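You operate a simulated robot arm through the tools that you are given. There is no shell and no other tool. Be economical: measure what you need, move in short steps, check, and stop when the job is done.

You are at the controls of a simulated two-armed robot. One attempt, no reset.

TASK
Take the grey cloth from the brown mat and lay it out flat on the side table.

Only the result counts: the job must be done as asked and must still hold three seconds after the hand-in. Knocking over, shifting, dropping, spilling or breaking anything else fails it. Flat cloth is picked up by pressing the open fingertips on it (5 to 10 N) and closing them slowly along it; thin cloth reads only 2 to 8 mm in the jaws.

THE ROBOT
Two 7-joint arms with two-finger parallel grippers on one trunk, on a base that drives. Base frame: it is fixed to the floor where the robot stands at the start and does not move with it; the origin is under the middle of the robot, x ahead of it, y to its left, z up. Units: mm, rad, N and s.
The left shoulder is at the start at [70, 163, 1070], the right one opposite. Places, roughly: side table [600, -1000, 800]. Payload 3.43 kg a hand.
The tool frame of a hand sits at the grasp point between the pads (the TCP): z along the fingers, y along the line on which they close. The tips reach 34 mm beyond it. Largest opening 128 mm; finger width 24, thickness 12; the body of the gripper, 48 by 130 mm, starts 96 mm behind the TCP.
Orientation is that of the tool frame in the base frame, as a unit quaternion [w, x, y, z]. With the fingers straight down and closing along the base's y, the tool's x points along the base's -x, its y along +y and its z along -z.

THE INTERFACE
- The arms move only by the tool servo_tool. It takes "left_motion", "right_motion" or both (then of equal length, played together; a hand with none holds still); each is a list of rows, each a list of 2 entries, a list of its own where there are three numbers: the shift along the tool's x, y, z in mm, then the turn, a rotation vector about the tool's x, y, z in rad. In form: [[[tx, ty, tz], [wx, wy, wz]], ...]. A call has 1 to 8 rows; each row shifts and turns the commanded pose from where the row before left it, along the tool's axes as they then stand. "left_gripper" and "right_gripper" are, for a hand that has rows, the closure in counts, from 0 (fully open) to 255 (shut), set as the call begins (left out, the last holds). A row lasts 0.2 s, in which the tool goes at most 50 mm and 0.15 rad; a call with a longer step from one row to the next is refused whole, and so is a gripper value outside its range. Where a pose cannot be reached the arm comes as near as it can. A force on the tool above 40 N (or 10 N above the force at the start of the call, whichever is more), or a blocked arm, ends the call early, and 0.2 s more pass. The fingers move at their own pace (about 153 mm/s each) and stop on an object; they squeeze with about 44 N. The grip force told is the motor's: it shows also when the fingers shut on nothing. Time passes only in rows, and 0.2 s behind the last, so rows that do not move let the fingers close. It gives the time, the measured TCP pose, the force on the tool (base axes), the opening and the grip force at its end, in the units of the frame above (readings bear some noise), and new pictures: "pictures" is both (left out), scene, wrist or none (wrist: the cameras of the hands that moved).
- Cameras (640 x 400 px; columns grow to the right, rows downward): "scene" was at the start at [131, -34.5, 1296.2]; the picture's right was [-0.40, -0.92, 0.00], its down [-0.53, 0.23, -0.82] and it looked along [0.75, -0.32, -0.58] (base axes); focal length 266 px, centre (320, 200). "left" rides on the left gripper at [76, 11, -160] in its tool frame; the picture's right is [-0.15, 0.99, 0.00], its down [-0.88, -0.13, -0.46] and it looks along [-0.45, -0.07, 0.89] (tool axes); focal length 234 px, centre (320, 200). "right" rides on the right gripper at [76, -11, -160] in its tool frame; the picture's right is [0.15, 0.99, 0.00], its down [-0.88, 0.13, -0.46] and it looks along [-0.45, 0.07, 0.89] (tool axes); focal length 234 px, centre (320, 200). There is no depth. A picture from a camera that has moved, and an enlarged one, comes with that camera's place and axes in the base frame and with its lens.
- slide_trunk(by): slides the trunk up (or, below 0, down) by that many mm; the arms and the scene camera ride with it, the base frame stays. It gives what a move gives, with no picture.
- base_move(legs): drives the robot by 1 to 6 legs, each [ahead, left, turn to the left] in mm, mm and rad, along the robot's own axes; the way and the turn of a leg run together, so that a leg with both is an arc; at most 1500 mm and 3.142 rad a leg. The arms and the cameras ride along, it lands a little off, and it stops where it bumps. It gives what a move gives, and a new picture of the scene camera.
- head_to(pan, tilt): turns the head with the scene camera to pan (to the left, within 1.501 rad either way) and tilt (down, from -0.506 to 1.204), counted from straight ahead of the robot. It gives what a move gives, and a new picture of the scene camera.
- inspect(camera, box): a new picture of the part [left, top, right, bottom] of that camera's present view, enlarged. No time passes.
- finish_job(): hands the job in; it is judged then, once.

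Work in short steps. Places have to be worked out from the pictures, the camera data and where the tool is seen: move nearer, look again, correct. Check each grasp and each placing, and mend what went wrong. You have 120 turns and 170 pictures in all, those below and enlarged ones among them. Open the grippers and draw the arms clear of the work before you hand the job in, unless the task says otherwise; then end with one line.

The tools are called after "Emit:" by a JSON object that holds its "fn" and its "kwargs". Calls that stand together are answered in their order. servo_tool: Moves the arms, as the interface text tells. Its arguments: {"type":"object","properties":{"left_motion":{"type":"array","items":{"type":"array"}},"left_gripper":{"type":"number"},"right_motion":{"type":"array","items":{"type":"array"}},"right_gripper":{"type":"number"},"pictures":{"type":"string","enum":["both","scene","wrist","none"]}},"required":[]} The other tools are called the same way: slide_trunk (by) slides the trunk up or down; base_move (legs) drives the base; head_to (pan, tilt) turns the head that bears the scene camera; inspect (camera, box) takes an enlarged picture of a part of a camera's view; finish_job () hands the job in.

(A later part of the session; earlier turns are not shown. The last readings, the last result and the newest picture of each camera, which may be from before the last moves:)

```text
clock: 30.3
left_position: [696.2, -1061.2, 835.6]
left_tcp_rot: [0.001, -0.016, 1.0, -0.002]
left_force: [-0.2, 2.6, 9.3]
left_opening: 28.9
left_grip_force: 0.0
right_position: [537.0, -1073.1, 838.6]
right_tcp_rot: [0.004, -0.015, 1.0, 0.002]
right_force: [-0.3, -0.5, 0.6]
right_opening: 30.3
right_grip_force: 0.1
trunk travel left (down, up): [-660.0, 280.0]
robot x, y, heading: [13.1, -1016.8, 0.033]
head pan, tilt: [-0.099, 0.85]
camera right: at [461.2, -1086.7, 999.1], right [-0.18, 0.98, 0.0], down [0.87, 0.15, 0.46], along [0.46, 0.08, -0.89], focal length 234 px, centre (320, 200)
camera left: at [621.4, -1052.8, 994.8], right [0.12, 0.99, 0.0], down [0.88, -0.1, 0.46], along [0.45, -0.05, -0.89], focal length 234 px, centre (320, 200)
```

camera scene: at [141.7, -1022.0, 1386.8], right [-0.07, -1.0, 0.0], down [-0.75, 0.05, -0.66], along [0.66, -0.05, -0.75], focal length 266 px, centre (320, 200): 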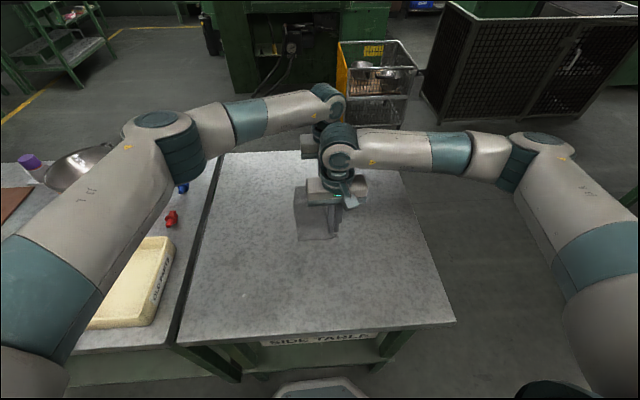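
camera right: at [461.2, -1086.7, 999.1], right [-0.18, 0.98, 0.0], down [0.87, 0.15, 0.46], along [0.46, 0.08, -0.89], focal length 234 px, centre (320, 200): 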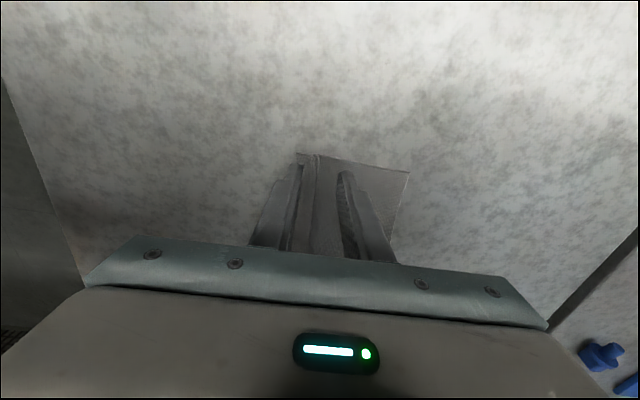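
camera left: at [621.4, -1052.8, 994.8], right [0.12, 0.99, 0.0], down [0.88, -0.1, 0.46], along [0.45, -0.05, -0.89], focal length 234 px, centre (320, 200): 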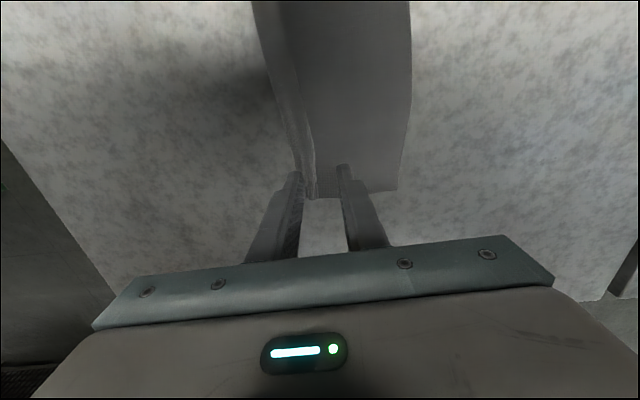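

Released; a slight ridge may remain. Lift both hands straight up and look.

Emit:
{"fn": "servo_tool", "kwargs": {"left_motion": [[[0, 0, -5], [0, 0, 0]], [[0, 0, -15], [0, 0, 0]], [[0, 0, -25], [0, 0, 0]], [[0, 0, -40], [0, 0, 0]], [[0, 0, -40], [0, 0, 0]]], "right_motion": [[[0, 0, -5], [0, 0, 0]], [[0, 0, -15], [0, 0, 0]], [[0, 0, -25], [0, 0, 0]], [[0, 0, -40], [0, 0, 0]], [[0, 0, -40], [0, 0, 0]]], "pictures": "both"}}

Emit:
{"fn": "inspect", "kwargs": {"camera": "right", "box": [200, 60, 440, 260]}}

Emit:
{"fn": "inspect", "kwargs": {"camera": "left", "box": [200, 0, 440, 200]}}

```text
clock: 31.5
left_position: [698.5, -1061.5, 963.8]
left_tcp_rot: [0.001, -0.015, 1.0, 0.0]
left_force: [0.5, 0.1, 1.2]
left_opening: 30.1
left_grip_force: 0.0
right_position: [538.1, -1072.1, 964.0]
right_tcp_rot: [0.003, -0.015, 1.0, 0.002]
right_force: [-0.4, 0.5, 0.1]
right_opening: 30.0
right_grip_force: 0.1
trunk travel left (down, up): [-660.0, 280.0]
robot x, y, heading: [12.4, -1020.2, 0.029]
head pan, tilt: [-0.099, 0.85]
camera scene: at [140.3, -1021.1, 1386.8], right [-0.07, -1.0, 0.0], down [-0.75, 0.05, -0.66], along [0.66, -0.05, -0.75], focal length 266 px, centre (320, 200)
camera right: at [461.5, -1085.9, 1124.1], right [-0.18, 0.98, 0.0], down [0.87, 0.16, 0.46], along [0.46, 0.08, -0.89], focal length 234 px, centre (320, 200)
camera left: at [621.4, -1053.6, 1122.9], right [0.12, 0.99, 0.0], down [0.88, -0.1, 0.46], along [0.45, -0.05, -0.89], focal length 234 px, centre (320, 200)
```

scene: 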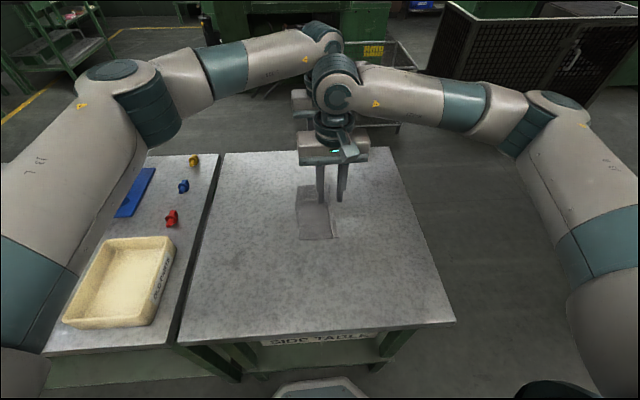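
right: 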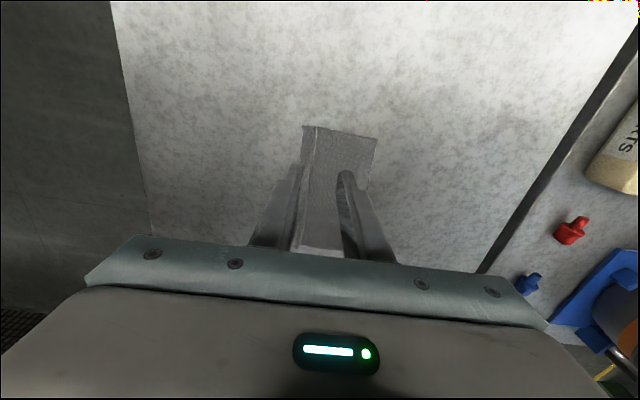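
left: 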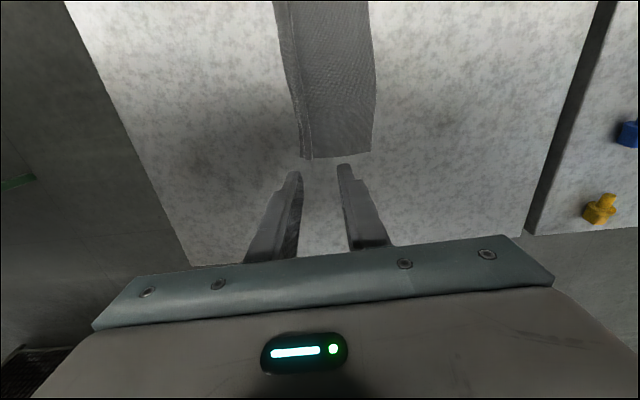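

```text
2.00 times, centred on (320, 160) of right
camera zoom: at [461.5, -1085.9, 1124.1], right [-0.18, 0.98, 0.0], down [0.87, 0.16, 0.46], along [0.46, 0.08, -0.89], focal length 468 px, centre (320, 280)
```

zoom: 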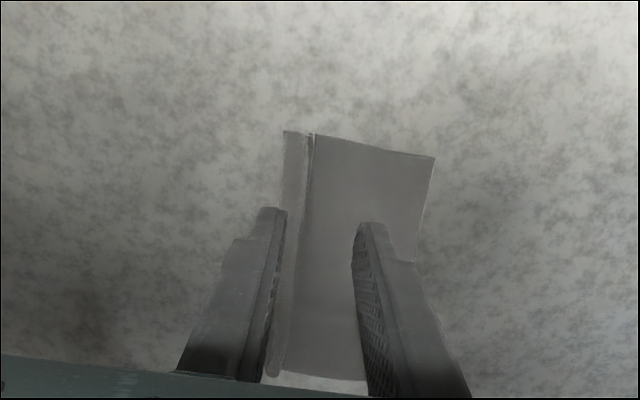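

```text
2.00 times, centred on (320, 100) of left
camera zoom: at [621.4, -1053.6, 1122.9], right [0.12, 0.99, 0.0], down [0.88, -0.1, 0.46], along [0.45, -0.05, -0.89], focal length 468 px, centre (320, 400)
```

zoom: 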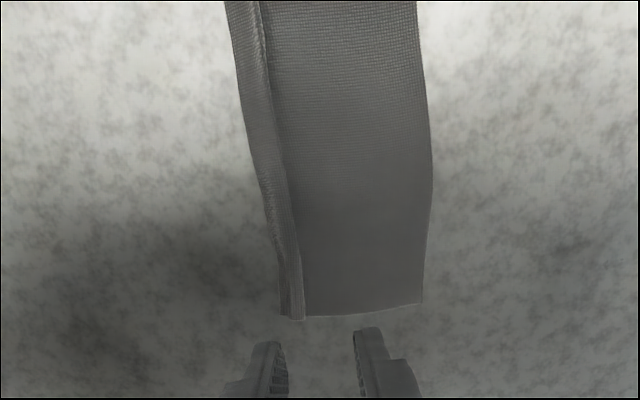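

The cloth lies on the table, but it's about 97 mm wide instead of 135, so a folded ridge remains near the −y edge. I move the left hand clear and bring the right camera in low from the side to see which way it fell.

Emit:
{"fn": "servo_tool", "kwargs": {"left_motion": [[[0, 25, -20], [0, 0, 0]], [[0, 25, -20], [0, 0, 0]], [[0, 25, -20], [0, 0, 0]], [[0, 25, -10], [0, 0, 0]], [[0, 25, 0], [0, 0, 0]]], "right_motion": [[[-5, -20, 0], [0, 0, 0]], [[-10, -20, 15], [0, 0, 0]], [[-10, -20, 20], [0, 0, 0]], [[-10, -20, 20], [0, 0, 0]], [[-5, -10, 20], [0, 0, 0]]], "pictures": "scene"}}

Emit:
{"fn": "inspect", "kwargs": {"camera": "right", "box": [310, 80, 550, 230]}}

Emit:
{"fn": "inspect", "kwargs": {"camera": "scene", "box": [270, 170, 360, 250]}}

```text
clock: 32.7
left_position: [694.9, -936.5, 1027.4]
left_tcp_rot: [-0.001, -0.016, 1.0, -0.002]
left_force: [0.2, 0.6, 0.0]
left_opening: 30.3
left_grip_force: 0.0
right_position: [580.6, -1162.7, 890.1]
right_tcp_rot: [0.003, -0.015, 1.0, 0.001]
right_force: [-0.5, -0.7, 0.8]
right_opening: 30.1
right_grip_force: 0.0
trunk travel left (down, up): [-660.0, 280.0]
robot x, y, heading: [6.7, -1018.1, 0.031]
head pan, tilt: [-0.099, 0.85]
camera scene: at [142.1, -1020.5, 1386.8], right [-0.07, -1.0, 0.0], down [-0.75, 0.05, -0.66], along [0.66, -0.05, -0.75], focal length 266 px, centre (320, 200)
```

scene: 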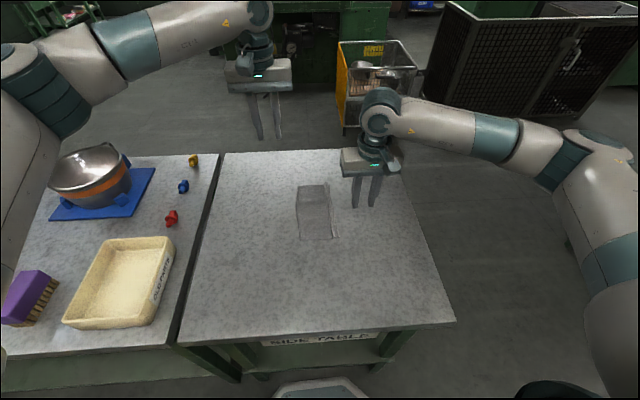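

```text
2.67 times, centred on (430, 155) of right
camera zoom: at [503.7, -1176.3, 1049.9], right [-0.18, 0.98, 0.0], down [0.87, 0.16, 0.46], along [0.45, 0.08, -0.89], focal length 624 px, centre (27, 320)
```

zoom: 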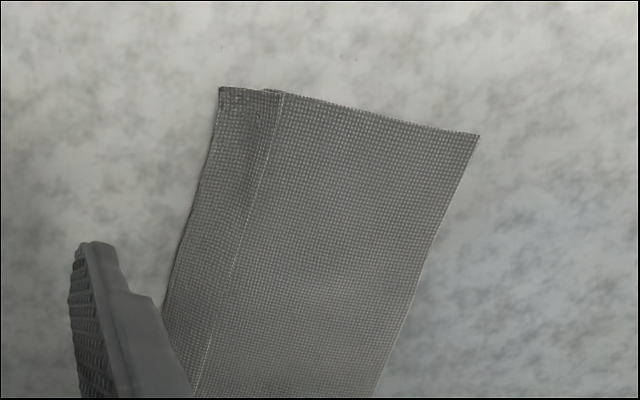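

```text
5.00 times, centred on (315, 210) of scene
camera zoom: at [142.1, -1020.5, 1386.8], right [-0.07, -1.0, 0.0], down [-0.75, 0.05, -0.66], along [0.66, -0.05, -0.75], focal length 1330 px, centre (345, 150)
```

zoom: 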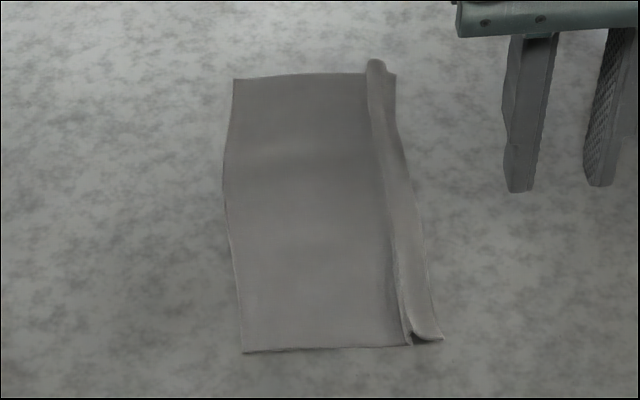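

Let me zoom on the fold ends before acting.

Emit:
{"fn": "inspect", "kwargs": {"camera": "right", "box": [375, 100, 439, 140]}}

Emit:
{"fn": "inspect", "kwargs": {"camera": "scene", "box": [312, 215, 344, 245]}}

Emit:
{"fn": "inspect", "kwargs": {"camera": "scene", "box": [310, 175, 342, 205]}}

```text
10.00 times, centred on (407, 120) of right
camera zoom: at [503.7, -1176.3, 1049.9], right [-0.18, 0.98, 0.0], down [0.87, 0.16, 0.46], along [0.45, 0.08, -0.89], focal length 2342 px, centre (-550, 1000)
```

zoom: 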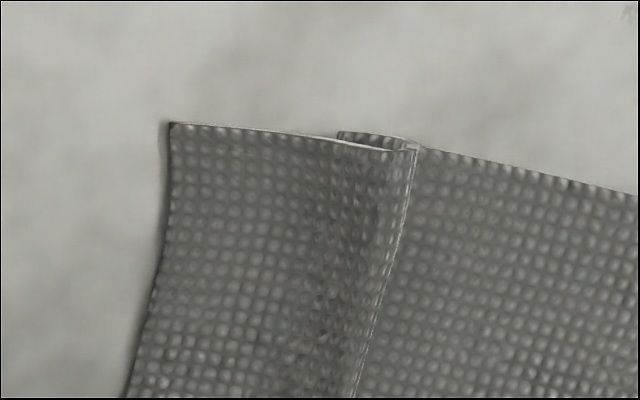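

```text
13.33 times, centred on (328, 230) of scene
camera zoom: at [142.1, -1020.5, 1386.8], right [-0.07, -1.0, 0.0], down [-0.75, 0.05, -0.66], along [0.66, -0.05, -0.75], focal length 3546 px, centre (213, -200)
```

zoom: 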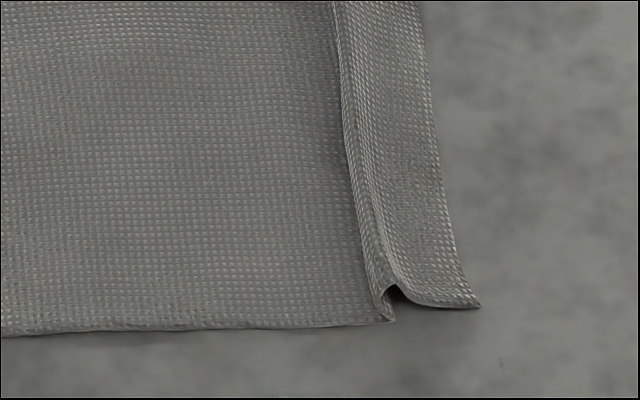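

```text
13.33 times, centred on (326, 190) of scene
camera zoom: at [142.1, -1020.5, 1386.8], right [-0.07, -1.0, 0.0], down [-0.75, 0.05, -0.66], along [0.66, -0.05, -0.75], focal length 3546 px, centre (240, 333)
```

zoom: 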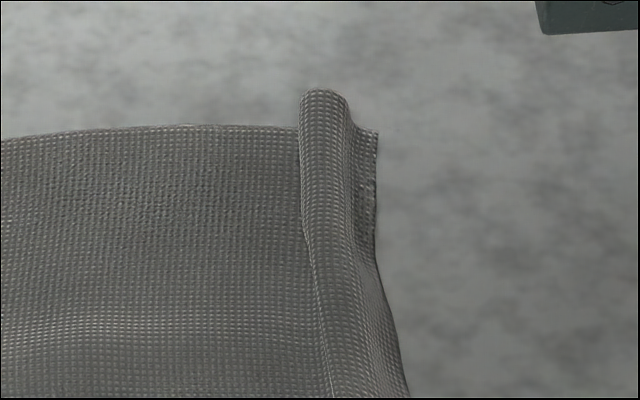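

Now it's clear: the ridge leans to +y, and a ~12 mm single-layer flap lies outward with its hem at y≈−1100 (near) / −1096 (far). I'll straddle the ridge with partly open fingers (outer finger on flap, inner on panel) and spread them while pressing. First hover.

Emit:
{"fn": "servo_tool", "kwargs": {"left_motion": [[[1.5, -22.6, 26], [0, 0, 0]], [[1.5, -22.6, 26], [0, 0, 0]], [[1.5, -22.6, 26], [0, 0, 0]], [[1.5, -22.6, 26], [0, 0, 0]], [[1.5, -22.6, 26], [0, 0, 0]], [[1.5, -22.6, 26], [0, 0, 0]], [[0, 0, 0], [0, 0, 0]]], "right_motion": [[[6.3, 14.65, 3.3], [0, 0, 0]], [[6.3, 14.65, 3.3], [0, 0, 0]], [[6.3, 14.65, 3.3], [0, 0, 0]], [[6.3, 14.65, 3.3], [0, 0, 0]], [[6.3, 14.65, 3.3], [0, 0, 0]], [[6.3, 14.65, 3.3], [0, 0, 0]], [[0, 0, 0], [0, 0, 0]]], "left_gripper": 200, "right_gripper": 200, "pictures": "wrist"}}

```text
clock: 34.3
left_position: [688.6, -1071.8, 876.9]
left_tcp_rot: [0.0, -0.015, 1.0, 0.0]
left_force: [0.7, 0.1, -0.2]
left_opening: 27.4
left_grip_force: 0.1
right_position: [539.3, -1073.0, 869.3]
right_tcp_rot: [0.003, -0.015, 1.0, 0.002]
right_force: [0.0, 0.0, -0.6]
right_opening: 27.5
right_grip_force: 0.0
trunk travel left (down, up): [-660.0, 280.0]
robot x, y, heading: [8.0, -1018.7, 0.029]
head pan, tilt: [-0.099, 0.85]
camera right: at [463.2, -1086.8, 1029.0], right [-0.18, 0.98, 0.0], down [0.87, 0.15, 0.46], along [0.45, 0.08, -0.89], focal length 234 px, centre (320, 200)
camera left: at [613.3, -1062.7, 1035.5], right [0.12, 0.99, 0.0], down [0.88, -0.1, 0.46], along [0.45, -0.05, -0.89], focal length 234 px, centre (320, 200)
```

right: 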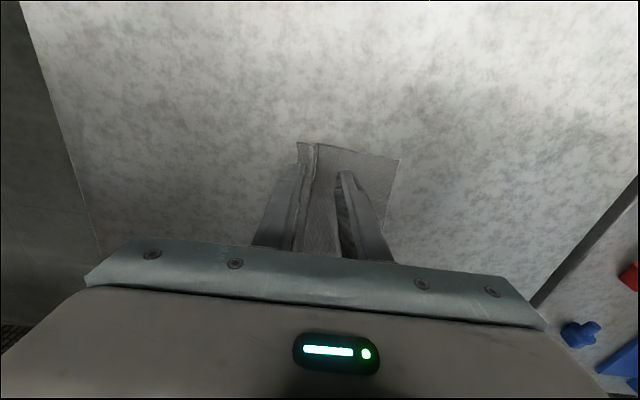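
left: 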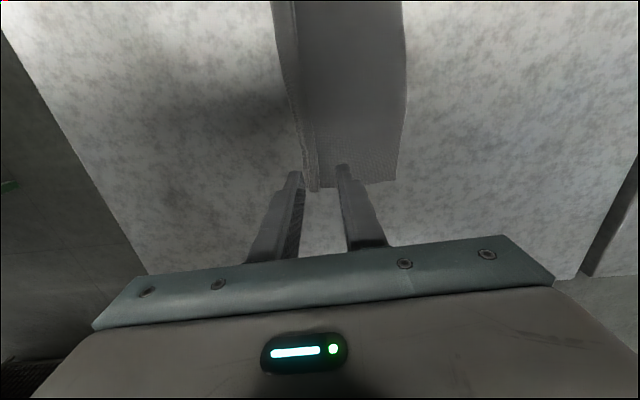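

Both straddle the ridge with the outer finger over the flap. Descend to just above contact.

Emit:
{"fn": "servo_tool", "kwargs": {"left_motion": [[[0, 0, 15], [0, 0, 0]], [[0, 0, 13], [0, 0, 0]], [[0, 0, 7], [0, 0, 0]], [[0, 0, 3], [0, 0, 0]], [[0, 0, 1], [0, 0, 0]]], "right_motion": [[[0, -1, 12], [0, 0, 0]], [[0, 0, 10], [0, 0, 0]], [[0, 0, 5], [0, 0, 0]], [[0, 0, 3], [0, 0, 0]], [[0, 0, 1], [0, 0, 0]]], "pictures": "none"}}

Emit:
{"fn": "servo_tool", "kwargs": {"left_motion": [[[0, 0, 0], [0, 0, 0]], [[0, 0, 0], [0, 0, 0]]], "right_motion": [[[0, 0, 0], [0, 0, 0]], [[0, 0, 0], [0, 0, 0]]], "pictures": "none"}}

```text
clock: 35.5
left_position: [687.4, -1072.6, 836.3]
left_tcp_rot: [0.0, -0.016, 1.0, -0.002]
left_force: [0.3, -0.5, 0.2]
left_opening: 27.8
left_grip_force: 0.0
right_position: [540.2, -1076.2, 836.5]
right_tcp_rot: [0.003, -0.015, 1.0, 0.002]
right_force: [-0.1, -0.4, -0.1]
right_opening: 27.8
right_grip_force: 0.1
trunk travel left (down, up): [-660.0, 280.0]
robot x, y, heading: [13.6, -1018.6, 0.03]
head pan, tilt: [-0.099, 0.85]
```

```text
clock: 36.1
left_position: [688.3, -1073.9, 836.8]
left_tcp_rot: [0.0, -0.016, 1.0, 0.0]
left_force: [0.1, 0.5, -0.3]
left_opening: 28.0
left_grip_force: 0.1
right_position: [540.5, -1076.7, 836.9]
right_tcp_rot: [0.003, -0.015, 1.0, 0.002]
right_force: [0.4, -0.6, -0.5]
right_opening: 27.5
right_grip_force: 0.1
trunk travel left (down, up): [-660.0, 280.0]
robot x, y, heading: [12.8, -1021.9, 0.028]
head pan, tilt: [-0.099, 0.85]
```

No contact yet; go down 1.4 mm more in fine steps.

Emit:
{"fn": "servo_tool", "kwargs": {"left_motion": [[[0, 0, 0.8], [0, 0, 0]], [[0, 0, 0.6], [0, 0, 0]], [[0, 0, 0], [0, 0, 0]]], "right_motion": [[[0, 0, 0.8], [0, 0, 0]], [[0, 0, 0.6], [0, 0, 0]], [[0, 0, 0], [0, 0, 0]]], "pictures": "none"}}

```text
clock: 36.9
left_position: [686.3, -1071.8, 835.4]
left_tcp_rot: [0.0, -0.016, 1.0, 0.0]
left_force: [-0.2, 0.1, -0.1]
left_opening: 27.6
left_grip_force: 0.1
right_position: [540.2, -1076.2, 835.1]
right_tcp_rot: [0.004, -0.015, 1.0, 0.002]
right_force: [-0.5, 0.1, 3.0]
right_opening: 27.6
right_grip_force: 0.1
trunk travel left (down, up): [-660.0, 280.0]
robot x, y, heading: [10.1, -1018.8, 0.032]
head pan, tilt: [-0.099, 0.85]
```

Emit:
{"fn": "servo_tool", "kwargs": {"left_motion": [[[0, 0, 0.8], [0, 0, 0]], [[0, 0, 0.6], [0, 0, 0]], [[0, 0, 0], [0, 0, 0]]], "right_motion": [[[0, 0, 0.4], [0, 0, 0]], [[0, 0, 0], [0, 0, 0]], [[0, 0, 0], [0, 0, 0]]], "pictures": "none"}}

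```text
clock: 37.7
left_position: [688.8, -1074.4, 835.2]
left_tcp_rot: [0.001, -0.016, 1.0, -0.001]
left_force: [0.5, 1.6, 12.7]
left_opening: 27.3
left_grip_force: 0.1
right_position: [538.5, -1075.4, 835.3]
right_tcp_rot: [0.004, -0.016, 1.0, 0.002]
right_force: [0.5, 0.9, 1.5]
right_opening: 27.8
right_grip_force: 0.1
trunk travel left (down, up): [-660.0, 280.0]
robot x, y, heading: [12.7, -1019.0, 0.035]
head pan, tilt: [-0.099, 0.85]
```

Contact on both (left 12.7 N, right 1.5 N). Trim, and spread the fingers in stages.

Emit:
{"fn": "servo_tool", "kwargs": {"left_motion": [[[0, 0, -0.4], [0, 0, 0]], [[0, 0, 0], [0, 0, 0]]], "right_motion": [[[0, 0, 0.6], [0, 0, 0]], [[0, 0, 0], [0, 0, 0]]], "left_gripper": 184, "right_gripper": 184, "pictures": "none"}}

Emit:
{"fn": "servo_tool", "kwargs": {"left_motion": [[[0, 0, 0], [0, 0, 0]], [[0, 0, 0], [0, 0, 0]]], "right_motion": [[[0, 0, 0], [0, 0, 0]], [[0, 0, 0], [0, 0, 0]]], "left_gripper": 168, "right_gripper": 168, "pictures": "wrist"}}

```text
clock: 38.3
left_position: [687.8, -1073.5, 835.2]
left_tcp_rot: [0.001, -0.016, 1.0, -0.001]
left_force: [2.3, 0.0, 8.4]
left_opening: 35.1
left_grip_force: 0.0
right_position: [539.2, -1076.1, 835.3]
right_tcp_rot: [0.005, -0.015, 1.0, 0.002]
right_force: [-0.7, 0.6, 11.8]
right_opening: 35.8
right_grip_force: 0.2
trunk travel left (down, up): [-660.0, 280.0]
robot x, y, heading: [12.5, -1018.7, 0.028]
head pan, tilt: [-0.099, 0.85]
```

```text
clock: 38.9
left_position: [687.0, -1071.4, 834.3]
left_tcp_rot: [0.0, -0.015, 1.0, -0.001]
left_force: [0.2, -0.3, 8.8]
left_opening: 42.6
left_grip_force: 0.0
right_position: [539.4, -1074.3, 836.2]
right_tcp_rot: [0.005, -0.015, 1.0, 0.001]
right_force: [0.8, 1.5, 14.7]
right_opening: 42.5
right_grip_force: 0.1
trunk travel left (down, up): [-660.0, 280.0]
robot x, y, heading: [15.1, -1013.3, 0.027]
head pan, tilt: [-0.099, 0.85]
camera right: at [462.7, -1089.2, 995.9], right [-0.18, 0.98, 0.0], down [0.87, 0.15, 0.46], along [0.46, 0.08, -0.89], focal length 234 px, centre (320, 200)
camera left: at [611.5, -1063.4, 993.9], right [0.12, 0.99, 0.0], down [0.88, -0.1, 0.46], along [0.45, -0.05, -0.89], focal length 234 px, centre (320, 200)
```

right: 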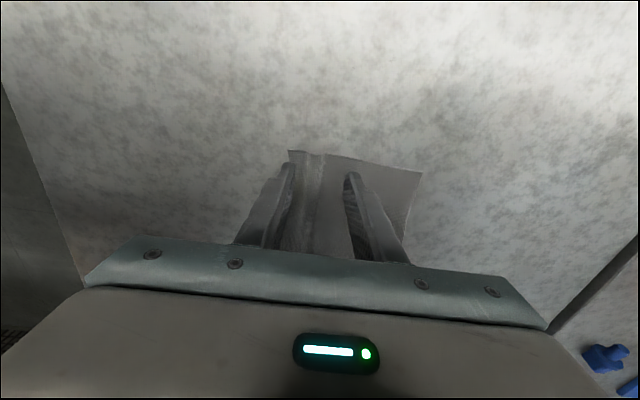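
left: 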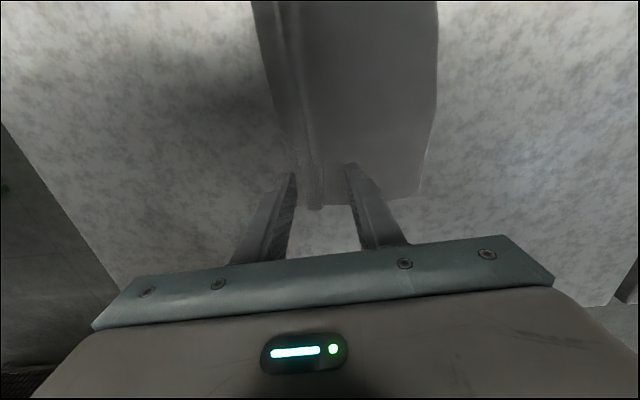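

The fold is opening; the cloth is visibly widening. Keep spreading.

Emit:
{"fn": "servo_tool", "kwargs": {"left_motion": [[[0, 0, 0], [0, 0, 0]], [[0, 0, 0], [0, 0, 0]]], "right_motion": [[[0, 0, -0.3], [0, 0, 0]], [[0, 0, 0], [0, 0, 0]]], "left_gripper": 152, "right_gripper": 152, "pictures": "none"}}

Emit:
{"fn": "servo_tool", "kwargs": {"left_motion": [[[0, 0, 0], [0, 0, 0]], [[0, 0, 0], [0, 0, 0]]], "right_motion": [[[0, 0, 0], [0, 0, 0]], [[0, 0, 0], [0, 0, 0]]], "left_gripper": 136, "right_gripper": 136, "pictures": "wrist"}}

```text
clock: 39.5
left_position: [687.4, -1072.2, 835.6]
left_tcp_rot: [0.0, -0.016, 1.0, -0.001]
left_force: [-1.1, 1.2, 9.3]
left_opening: 50.7
left_grip_force: 0.0
right_position: [538.8, -1075.3, 836.7]
right_tcp_rot: [0.004, -0.015, 1.0, 0.001]
right_force: [0.3, 2.3, 10.9]
right_opening: 50.7
right_grip_force: 0.0
trunk travel left (down, up): [-660.0, 280.0]
robot x, y, heading: [10.4, -1017.6, 0.026]
head pan, tilt: [-0.099, 0.85]
```

```text
clock: 40.1
left_position: [687.1, -1073.1, 836.2]
left_tcp_rot: [0.001, -0.015, 1.0, -0.001]
left_force: [-0.3, 3.0, 9.3]
left_opening: 57.1
left_grip_force: 0.0
right_position: [538.7, -1076.3, 835.4]
right_tcp_rot: [0.004, -0.015, 1.0, 0.002]
right_force: [-0.5, 2.0, 9.3]
right_opening: 58.0
right_grip_force: 0.0
trunk travel left (down, up): [-660.0, 280.0]
robot x, y, heading: [14.7, -1018.2, 0.028]
head pan, tilt: [-0.099, 0.85]
camera right: at [462.5, -1089.5, 996.0], right [-0.18, 0.98, 0.0], down [0.87, 0.15, 0.46], along [0.46, 0.08, -0.89], focal length 234 px, centre (320, 200)
camera left: at [611.7, -1063.4, 993.9], right [0.12, 0.99, 0.0], down [0.88, -0.1, 0.46], along [0.45, -0.05, -0.89], focal length 234 px, centre (320, 200)
```

right: 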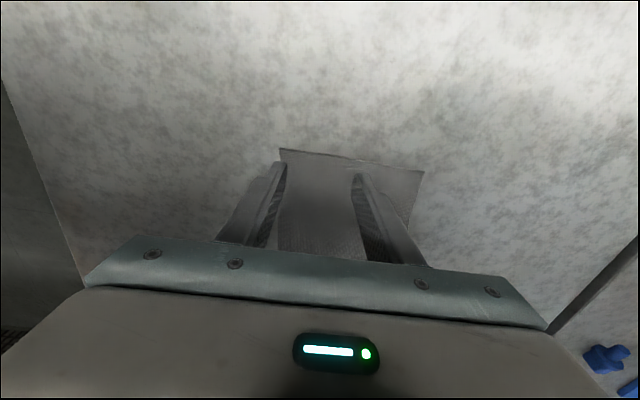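
left: 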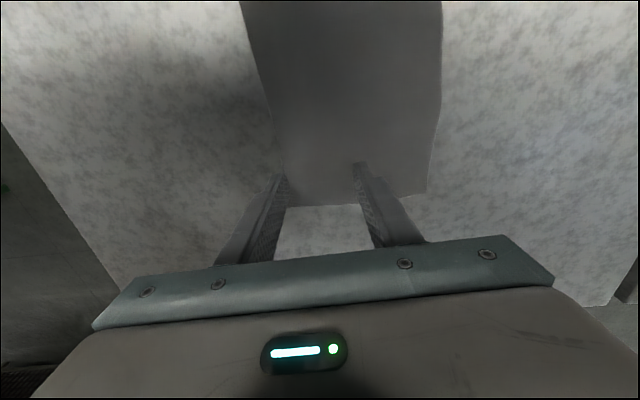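

The ridge is gone. Lift straight up and check.

Emit:
{"fn": "servo_tool", "kwargs": {"left_motion": [[[0, 0, -5], [0, 0, 0]], [[0, 0, -15], [0, 0, 0]], [[0, 0, -30], [0, 0, 0]], [[0, 0, -40], [0, 0, 0]], [[0, 20, -40], [0, 0, 0]], [[0, 40, -20], [0, 0, 0]], [[0, 45, -10], [0, 0, 0]], [[0, 45, 0], [0, 0, 0]]], "right_motion": [[[0, 0, -5], [0, 0, 0]], [[0, 0, -15], [0, 0, 0]], [[0, 0, -30], [0, 0, 0]], [[0, 0, -40], [0, 0, 0]], [[0, -20, -40], [0, 0, 0]], [[0, -40, -20], [0, 0, 0]], [[0, -45, -10], [0, 0, 0]], [[0, -45, 0], [0, 0, 0]]], "pictures": "scene"}}

Emit:
{"fn": "inspect", "kwargs": {"camera": "scene", "box": [270, 170, 366, 250]}}

```text
clock: 41.9
left_position: [684.2, -920.6, 994.6]
left_tcp_rot: [0.001, -0.015, 1.0, -0.001]
left_force: [0.0, 1.0, -0.2]
left_opening: 59.9
left_grip_force: 0.0
right_position: [544.1, -1226.9, 994.6]
right_tcp_rot: [0.004, -0.015, 1.0, 0.002]
right_force: [-0.3, 0.9, 0.7]
right_opening: 59.6
right_grip_force: 0.0
trunk travel left (down, up): [-660.0, 280.0]
robot x, y, heading: [13.8, -1018.0, 0.031]
head pan, tilt: [-0.099, 0.85]
camera scene: at [141.0, -1021.3, 1386.9], right [-0.07, -1.0, 0.0], down [-0.75, 0.05, -0.66], along [0.66, -0.05, -0.75], focal length 266 px, centre (320, 200)
```

scene: 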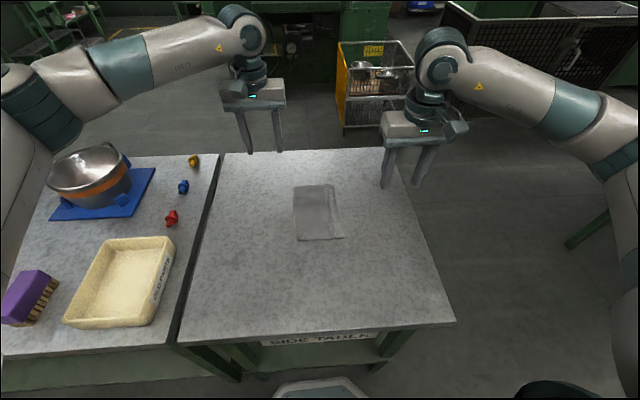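

```text
5.00 times, centred on (318, 210) of scene
camera zoom: at [141.0, -1021.3, 1386.9], right [-0.07, -1.0, 0.0], down [-0.75, 0.05, -0.66], along [0.66, -0.05, -0.75], focal length 1330 px, centre (330, 150)
```

zoom: 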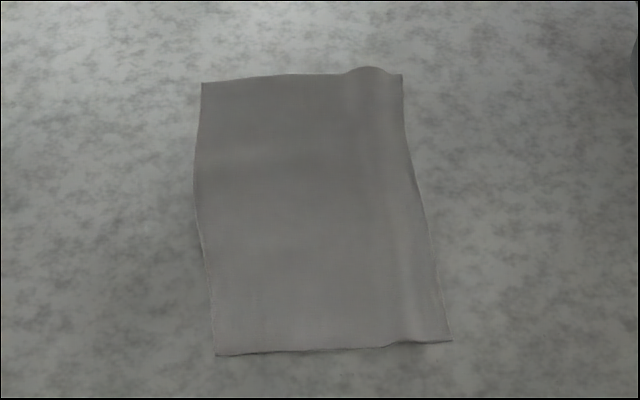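

Nearly flat; both ends keep a small hump near the −y side (width ~125 vs ~132). One more light spread: outer finger on the outermost 12 mm, inner on the panel, same opening.

Emit:
{"fn": "servo_tool", "kwargs": {"left_motion": [[[-1.6, -29.9, 24.9], [0, 0, 0]], [[-1.6, -29.9, 24.9], [0, 0, 0]], [[-1.6, -29.9, 24.9], [0, 0, 0]], [[-1.6, -29.9, 24.9], [0, 0, 0]], [[-1.6, -29.9, 24.9], [0, 0, 0]], [[0, 0, 0], [0, 0, 0]]], "right_motion": [[[1.2, 31, 24.9], [0, 0, 0]], [[1.2, 31, 24.9], [0, 0, 0]], [[1.2, 31, 24.9], [0, 0, 0]], [[1.2, 31, 24.9], [0, 0, 0]], [[1.2, 31, 24.9], [0, 0, 0]], [[0, 0, 0], [0, 0, 0]]], "left_gripper": 138, "right_gripper": 138, "pictures": "wrist"}}

```text
clock: 43.3
left_position: [695.6, -1073.2, 869.4]
left_tcp_rot: [0.0, -0.016, 1.0, 0.0]
left_force: [0.2, 0.3, -0.5]
left_opening: 58.9
left_grip_force: 0.0
right_position: [533.5, -1071.4, 867.8]
right_tcp_rot: [0.004, -0.015, 1.0, 0.002]
right_force: [-0.1, 0.9, 0.4]
right_opening: 58.5
right_grip_force: 0.0
trunk travel left (down, up): [-660.0, 280.0]
robot x, y, heading: [14.8, -1013.9, 0.032]
head pan, tilt: [-0.099, 0.85]
camera right: at [456.5, -1084.6, 1028.3], right [-0.18, 0.98, 0.0], down [0.87, 0.15, 0.46], along [0.46, 0.08, -0.89], focal length 234 px, centre (320, 200)
camera left: at [621.1, -1064.9, 1027.9], right [0.12, 0.99, 0.0], down [0.88, -0.1, 0.46], along [0.45, -0.05, -0.89], focal length 234 px, centre (320, 200)
```

right: 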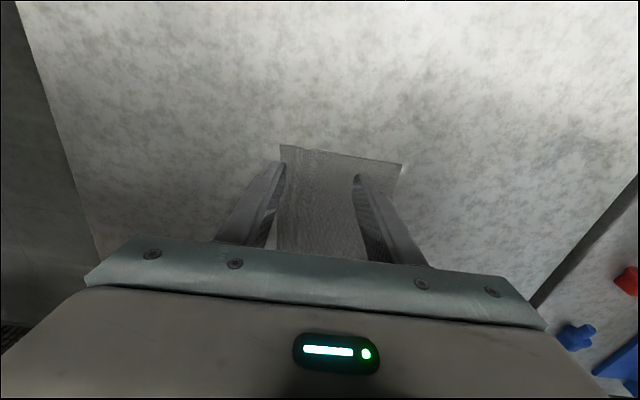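
left: 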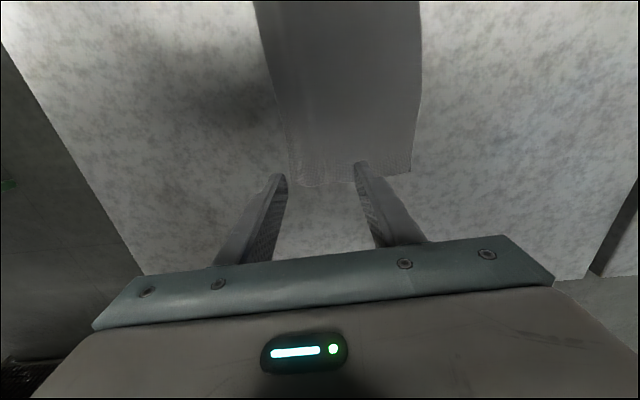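

Left view puts the far hem at y≈−1105, x≈703, so I correct the left hand by +8 y, −7 x and descend both.

Emit:
{"fn": "servo_tool", "kwargs": {"left_motion": [[[4, 5, 10], [0, 0, 0]], [[3, 4, 9], [0, 0, 0]], [[0, 0, 9], [0, 0, 0]], [[0, 0, 4], [0, 0, 0]], [[0, 0, 1.5], [0, 0, 0]], [[0, 0, 0.5], [0, 0, 0]], [[0, 0, 0], [0, 0, 0]]], "right_motion": [[[0, 1, 10], [0, 0, 0]], [[0, 0, 9], [0, 0, 0]], [[0, 0, 8], [0, 0, 0]], [[0, 0, 4], [0, 0, 0]], [[0, 0, 1.5], [0, 0, 0]], [[0, 0, 0.5], [0, 0, 0]], [[0, 0, 0], [0, 0, 0]]], "pictures": "none"}}

```text
clock: 44.9
left_position: [689.5, -1063.0, 836.4]
left_tcp_rot: [0.001, -0.016, 1.0, -0.001]
left_force: [1.3, 0.0, 5.1]
left_opening: 58.8
left_grip_force: 0.7
right_position: [533.1, -1070.9, 836.3]
right_tcp_rot: [0.004, -0.015, 1.0, 0.002]
right_force: [-1.0, -0.4, 0.7]
right_opening: 58.8
right_grip_force: 0.1
trunk travel left (down, up): [-660.0, 280.0]
robot x, y, heading: [16.1, -1017.8, 0.032]
head pan, tilt: [-0.099, 0.85]
```

Left 5 N, right about to touch: right down 1 mm, then spread ~12 mm.

Emit:
{"fn": "servo_tool", "kwargs": {"left_motion": [[[0, 0, 0], [0, 0, 0]], [[0, 0, 0], [0, 0, 0]], [[0, 0, 0], [0, 0, 0]]], "right_motion": [[[0, 0, 0.6], [0, 0, 0]], [[0, 0, 0.4], [0, 0, 0]], [[0, 0, 0], [0, 0, 0]]], "pictures": "none"}}

Emit:
{"fn": "servo_tool", "kwargs": {"left_motion": [[[0, 0, 0], [0, 0, 0]], [[0, 0, 0], [0, 0, 0]]], "right_motion": [[[0, 0, 0], [0, 0, 0]], [[0, 0, 0], [0, 0, 0]]], "left_gripper": 126, "right_gripper": 126, "pictures": "none"}}

Emit:
{"fn": "servo_tool", "kwargs": {"left_motion": [[[0, 0, 0], [0, 0, 0]], [[0, 0, 0], [0, 0, 0]]], "right_motion": [[[0, 0, 0], [0, 0, 0]], [[0, 0, 0], [0, 0, 0]]], "left_gripper": 114, "right_gripper": 114, "pictures": "wrist"}}

```text
clock: 45.7
left_position: [691.2, -1063.0, 836.2]
left_tcp_rot: [0.001, -0.015, 1.0, -0.001]
left_force: [3.1, -0.2, 7.4]
left_opening: 58.8
left_grip_force: 0.4
right_position: [534.0, -1070.7, 836.0]
right_tcp_rot: [0.004, -0.015, 1.0, 0.002]
right_force: [0.3, 0.4, 1.2]
right_opening: 58.6
right_grip_force: 0.0
trunk travel left (down, up): [-660.0, 280.0]
robot x, y, heading: [13.8, -1021.1, 0.029]
head pan, tilt: [-0.099, 0.85]
```

```text
clock: 46.3
left_position: [689.6, -1062.2, 835.2]
left_tcp_rot: [0.001, -0.015, 1.0, 0.001]
left_force: [1.1, 0.8, 8.1]
left_opening: 63.3
left_grip_force: 0.1
right_position: [533.9, -1070.9, 835.9]
right_tcp_rot: [0.004, -0.015, 1.0, 0.002]
right_force: [0.7, -0.4, 0.2]
right_opening: 64.9
right_grip_force: 0.0
trunk travel left (down, up): [-660.0, 280.0]
robot x, y, heading: [9.4, -1016.1, 0.03]
head pan, tilt: [-0.099, 0.85]
```

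```text
clock: 46.9
left_position: [689.7, -1062.1, 835.8]
left_tcp_rot: [0.001, -0.016, 1.0, -0.001]
left_force: [0.7, 2.2, 8.5]
left_opening: 68.3
left_grip_force: 0.0
right_position: [533.3, -1071.2, 836.0]
right_tcp_rot: [0.004, -0.014, 1.0, 0.002]
right_force: [-1.4, 0.3, 0.3]
right_opening: 70.8
right_grip_force: 0.0
trunk travel left (down, up): [-660.0, 280.0]
robot x, y, heading: [10.9, -1020.0, 0.028]
head pan, tilt: [-0.099, 0.85]
camera right: at [457.4, -1084.2, 997.0], right [-0.18, 0.98, 0.0], down [0.87, 0.15, 0.46], along [0.46, 0.08, -0.89], focal length 234 px, centre (320, 200)
camera left: at [614.1, -1053.3, 994.0], right [0.12, 0.99, 0.0], down [0.88, -0.1, 0.46], along [0.45, -0.05, -0.89], focal length 234 px, centre (320, 200)
```

right: 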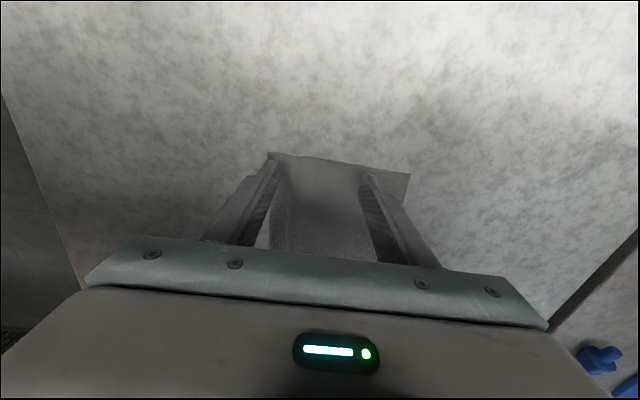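
left: 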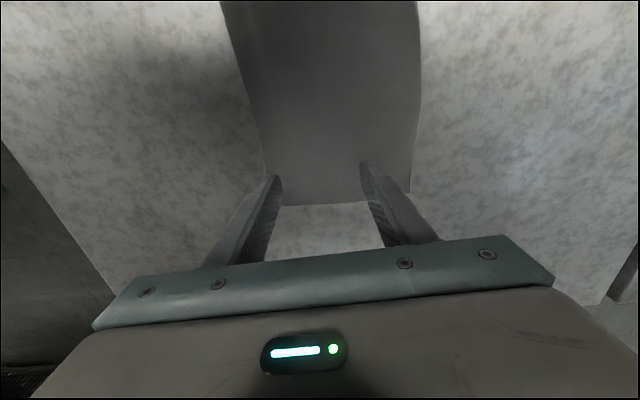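

Spread worked on the left. Lift both clear and inspect.

Emit:
{"fn": "servo_tool", "kwargs": {"left_motion": [[[0, 0, -5], [0, 0, 0]], [[0, 0, -15], [0, 0, 0]], [[0, 0, -30], [0, 0, 0]], [[0, 0, -40], [0, 0, 0]], [[0, 20, -40], [0, 0, 0]], [[0, 40, -20], [0, 0, 0]], [[0, 45, -10], [0, 0, 0]], [[0, 45, 0], [0, 0, 0]]], "right_motion": [[[0, 0, -5], [0, 0, 0]], [[0, 0, -15], [0, 0, 0]], [[0, 0, -30], [0, 0, 0]], [[0, 0, -40], [0, 0, 0]], [[0, -20, -40], [0, 0, 0]], [[0, -40, -20], [0, 0, 0]], [[0, -45, -10], [0, 0, 0]], [[0, -45, 0], [0, 0, 0]]], "pictures": "scene"}}

Emit:
{"fn": "inspect", "kwargs": {"camera": "scene", "box": [270, 170, 366, 250]}}

Emit:
{"fn": "inspect", "kwargs": {"camera": "right", "box": [380, 60, 580, 190]}}

```text
clock: 48.7
left_position: [684.9, -910.5, 997.4]
left_tcp_rot: [0.001, -0.015, 1.0, -0.001]
left_force: [0.2, 0.3, 0.3]
left_opening: 70.9
left_grip_force: 0.1
right_position: [536.6, -1220.0, 992.1]
right_tcp_rot: [0.003, -0.015, 1.0, 0.002]
right_force: [0.4, 0.1, -0.3]
right_opening: 70.5
right_grip_force: 0.1
trunk travel left (down, up): [-660.0, 280.0]
robot x, y, heading: [10.4, -1015.6, 0.03]
head pan, tilt: [-0.099, 0.85]
camera scene: at [140.7, -1021.3, 1387.0], right [-0.07, -1.0, 0.0], down [-0.75, 0.05, -0.66], along [0.66, -0.05, -0.75], focal length 266 px, centre (320, 200)
```

scene: 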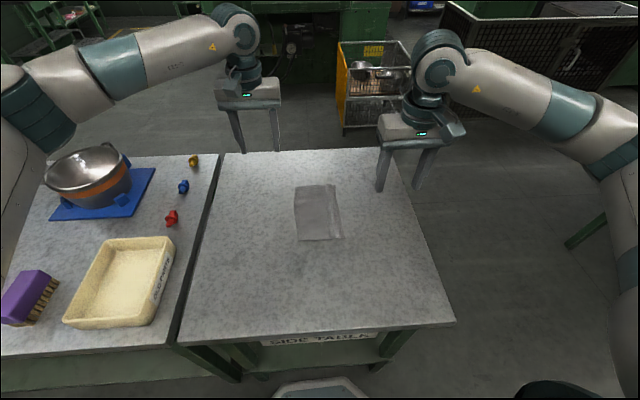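

```text
5.00 times, centred on (318, 210) of scene
camera zoom: at [140.7, -1021.3, 1387.0], right [-0.07, -1.0, 0.0], down [-0.75, 0.05, -0.66], along [0.66, -0.05, -0.75], focal length 1330 px, centre (330, 150)
```

zoom: 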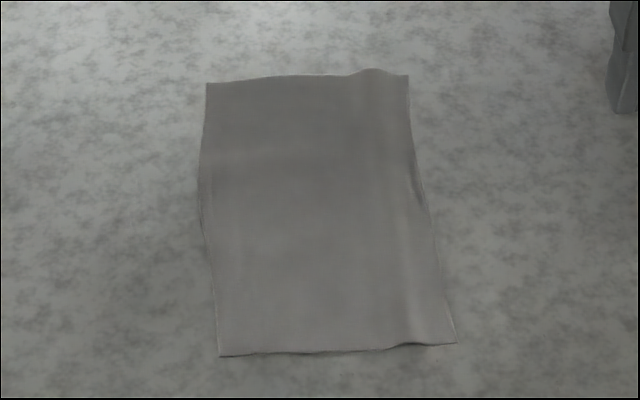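

```text
3.08 times, centred on (480, 125) of right
camera zoom: at [460.7, -1233.9, 1153.2], right [-0.18, 0.98, 0.0], down [0.87, 0.16, 0.46], along [0.46, 0.08, -0.89], focal length 720 px, centre (-172, 431)
```

zoom: 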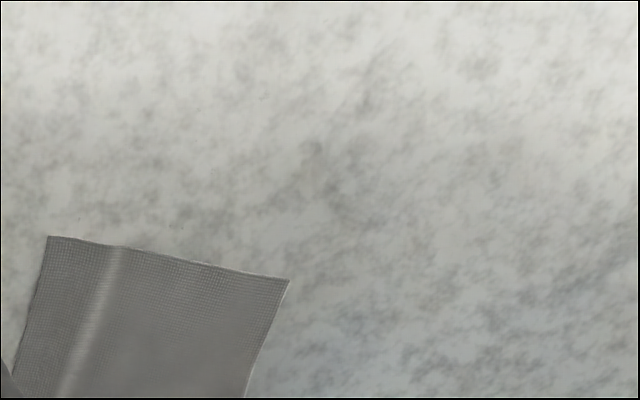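

Only a low wave (~5 mm) remains along the −y side. One more smoothing stroke: shut fingers pressed between the wave and the hem, dragged outward a little.

Emit:
{"fn": "servo_tool", "kwargs": {"left_motion": [[[0.8, -30.7, 21.2], [0, 0, 0]], [[0.8, -30.7, 21.2], [0, 0, 0]], [[0.8, -30.7, 21.2], [0, 0, 0]], [[0.8, -30.7, 21.2], [0, 0, 0]], [[0.8, -30.7, 21.2], [0, 0, 0]], [[0.8, -30.7, 21.2], [0, 0, 0]], [[0, 0, 0], [0, 0, 0]]], "right_motion": [[[-1.2, 19.8, 20.7], [0, 0, 0]], [[-1.2, 19.8, 20.7], [0, 0, 0]], [[-1.2, 19.8, 20.7], [0, 0, 0]], [[-1.2, 19.8, 20.7], [0, 0, 0]], [[-1.2, 19.8, 20.7], [0, 0, 0]], [[-1.2, 19.8, 20.7], [0, 0, 0]], [[0, 0, 0], [0, 0, 0]]], "left_gripper": 255, "right_gripper": 255, "pictures": "wrist"}}

```text
clock: 50.3
left_position: [685.4, -1095.2, 868.8]
left_tcp_rot: [0.0, -0.015, 1.0, 0.0]
left_force: [-0.8, 0.6, 0.2]
left_opening: 0.0
left_grip_force: 32.7
right_position: [539.6, -1099.7, 872.7]
right_tcp_rot: [0.003, -0.015, 1.0, 0.002]
right_force: [1.1, 0.5, 0.9]
right_opening: 0.0
right_grip_force: 32.9
trunk travel left (down, up): [-660.0, 280.0]
robot x, y, heading: [13.8, -1014.2, 0.031]
head pan, tilt: [-0.099, 0.85]
camera right: at [463.9, -1114.1, 1033.0], right [-0.18, 0.98, 0.0], down [0.87, 0.15, 0.46], along [0.46, 0.08, -0.89], focal length 234 px, centre (320, 200)
camera left: at [609.9, -1086.6, 1027.3], right [0.12, 0.99, 0.0], down [0.88, -0.1, 0.46], along [0.45, -0.05, -0.89], focal length 234 px, centre (320, 200)
```

right: 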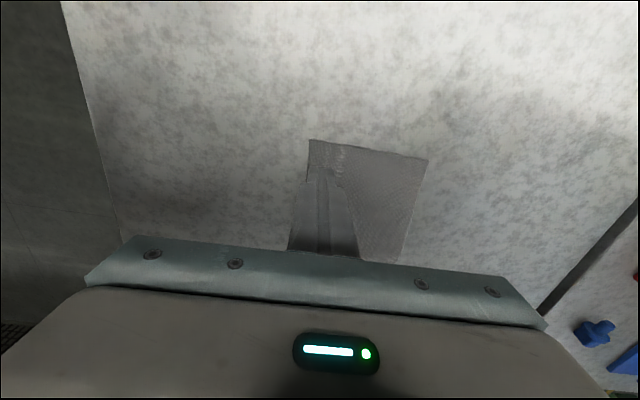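
left: 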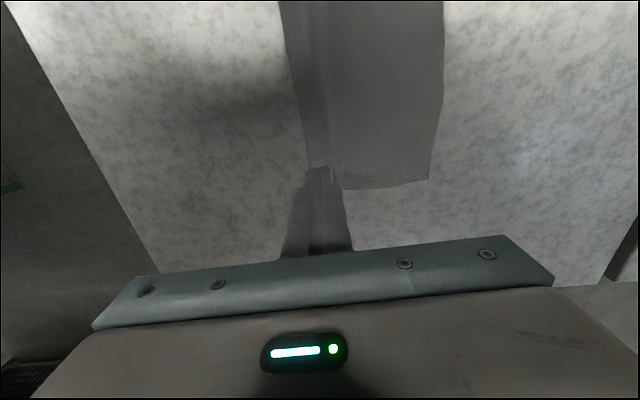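

Well aligned inside the hem. Descend to contact.

Emit:
{"fn": "servo_tool", "kwargs": {"left_motion": [[[0, 0, 12], [0, 0, 0]], [[0, 0, 10], [0, 0, 0]], [[0, 0, 7], [0, 0, 0]], [[0, 0, 3], [0, 0, 0]], [[0, 0, 1], [0, 0, 0]], [[0, 0, 0.4], [0, 0, 0]], [[0, 0, 0], [0, 0, 0]]], "right_motion": [[[0, 0, 13], [0, 0, 0]], [[0, 0, 12], [0, 0, 0]], [[0, 0, 7], [0, 0, 0]], [[0, 0, 3], [0, 0, 0]], [[0, 0, 1.2], [0, 0, 0]], [[0, 0, 0.6], [0, 0, 0]], [[0, 0, 0], [0, 0, 0]]], "pictures": "none"}}

```text
clock: 51.9
left_position: [686.8, -1097.5, 834.1]
left_tcp_rot: [0.001, -0.016, 1.0, 0.0]
left_force: [1.2, 2.7, 9.0]
left_opening: 0.0
left_grip_force: 32.9
right_position: [541.4, -1101.5, 836.1]
right_tcp_rot: [0.005, -0.015, 1.0, 0.002]
right_force: [-0.3, 0.0, 0.6]
right_opening: 0.1
right_grip_force: 33.0
trunk travel left (down, up): [-660.0, 280.0]
robot x, y, heading: [12.6, -1019.1, 0.032]
head pan, tilt: [-0.099, 0.85]
```

Left presses 9 N; right needs about 1.2 mm more. Then drag both 12 mm outward.

Emit:
{"fn": "servo_tool", "kwargs": {"left_motion": [[[0, 0, 0], [0, 0, 0]], [[0, 0, 0], [0, 0, 0]], [[0, 0, 0], [0, 0, 0]]], "right_motion": [[[0, 0, 0.8], [0, 0, 0]], [[0, 0, 0.5], [0, 0, 0]], [[0, 0, 0], [0, 0, 0]]], "pictures": "none"}}

Emit:
{"fn": "servo_tool", "kwargs": {"left_motion": [[[0, -3, 0], [0, 0, 0]], [[0, -3, 0], [0, 0, 0]], [[0, -3, 0], [0, 0, 0]], [[0, -3, 0], [0, 0, 0]], [[0, 0, 0], [0, 0, 0]]], "right_motion": [[[0, -3, 0], [0, 0, 0]], [[0, -3, 0], [0, 0, 0]], [[0, -3, 0], [0, 0, 0]], [[0, -3, 0], [0, 0, 0]], [[0, 0, 0], [0, 0, 0]]], "pictures": "wrist"}}

```text
clock: 52.7
left_position: [685.1, -1098.1, 835.6]
left_tcp_rot: [0.002, -0.014, 1.0, -0.001]
left_force: [1.7, 0.1, 8.1]
left_opening: 0.0
left_grip_force: 33.5
right_position: [541.7, -1100.4, 835.0]
right_tcp_rot: [0.005, -0.015, 1.0, 0.001]
right_force: [1.6, -0.7, 12.3]
right_opening: 0.0
right_grip_force: 33.0
trunk travel left (down, up): [-660.0, 280.0]
robot x, y, heading: [12.6, -1020.4, 0.036]
head pan, tilt: [-0.099, 0.85]
```

```text
clock: 53.9
left_position: [684.8, -1109.1, 835.6]
left_tcp_rot: [0.0, -0.016, 1.0, -0.001]
left_force: [0.6, 1.5, 3.1]
left_opening: 0.2
left_grip_force: 32.7
right_position: [541.9, -1112.3, 835.3]
right_tcp_rot: [0.004, -0.015, 1.0, 0.001]
right_force: [-0.4, 3.8, 14.4]
right_opening: 0.0
right_grip_force: 33.0
trunk travel left (down, up): [-660.0, 280.0]
robot x, y, heading: [15.6, -1020.0, 0.027]
head pan, tilt: [-0.099, 0.85]
camera right: at [465.1, -1125.7, 995.9], right [-0.18, 0.98, 0.0], down [0.87, 0.16, 0.46], along [0.46, 0.08, -0.89], focal length 234 px, centre (320, 200)
camera left: at [608.5, -1100.3, 994.1], right [0.12, 0.99, 0.0], down [0.88, -0.1, 0.46], along [0.45, -0.05, -0.89], focal length 234 px, centre (320, 200)
```

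right: 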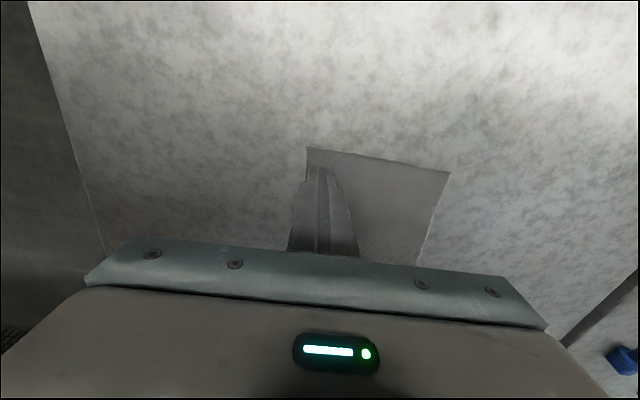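
left: 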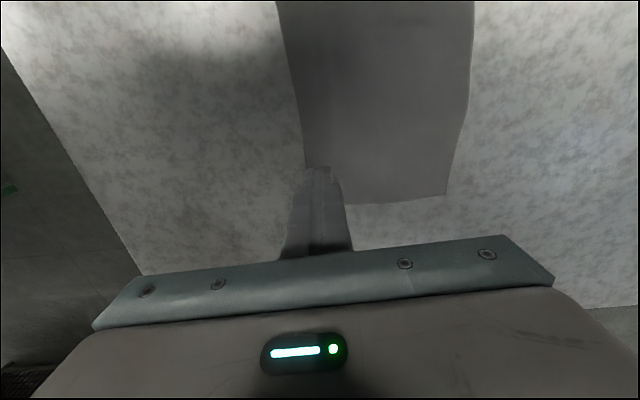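

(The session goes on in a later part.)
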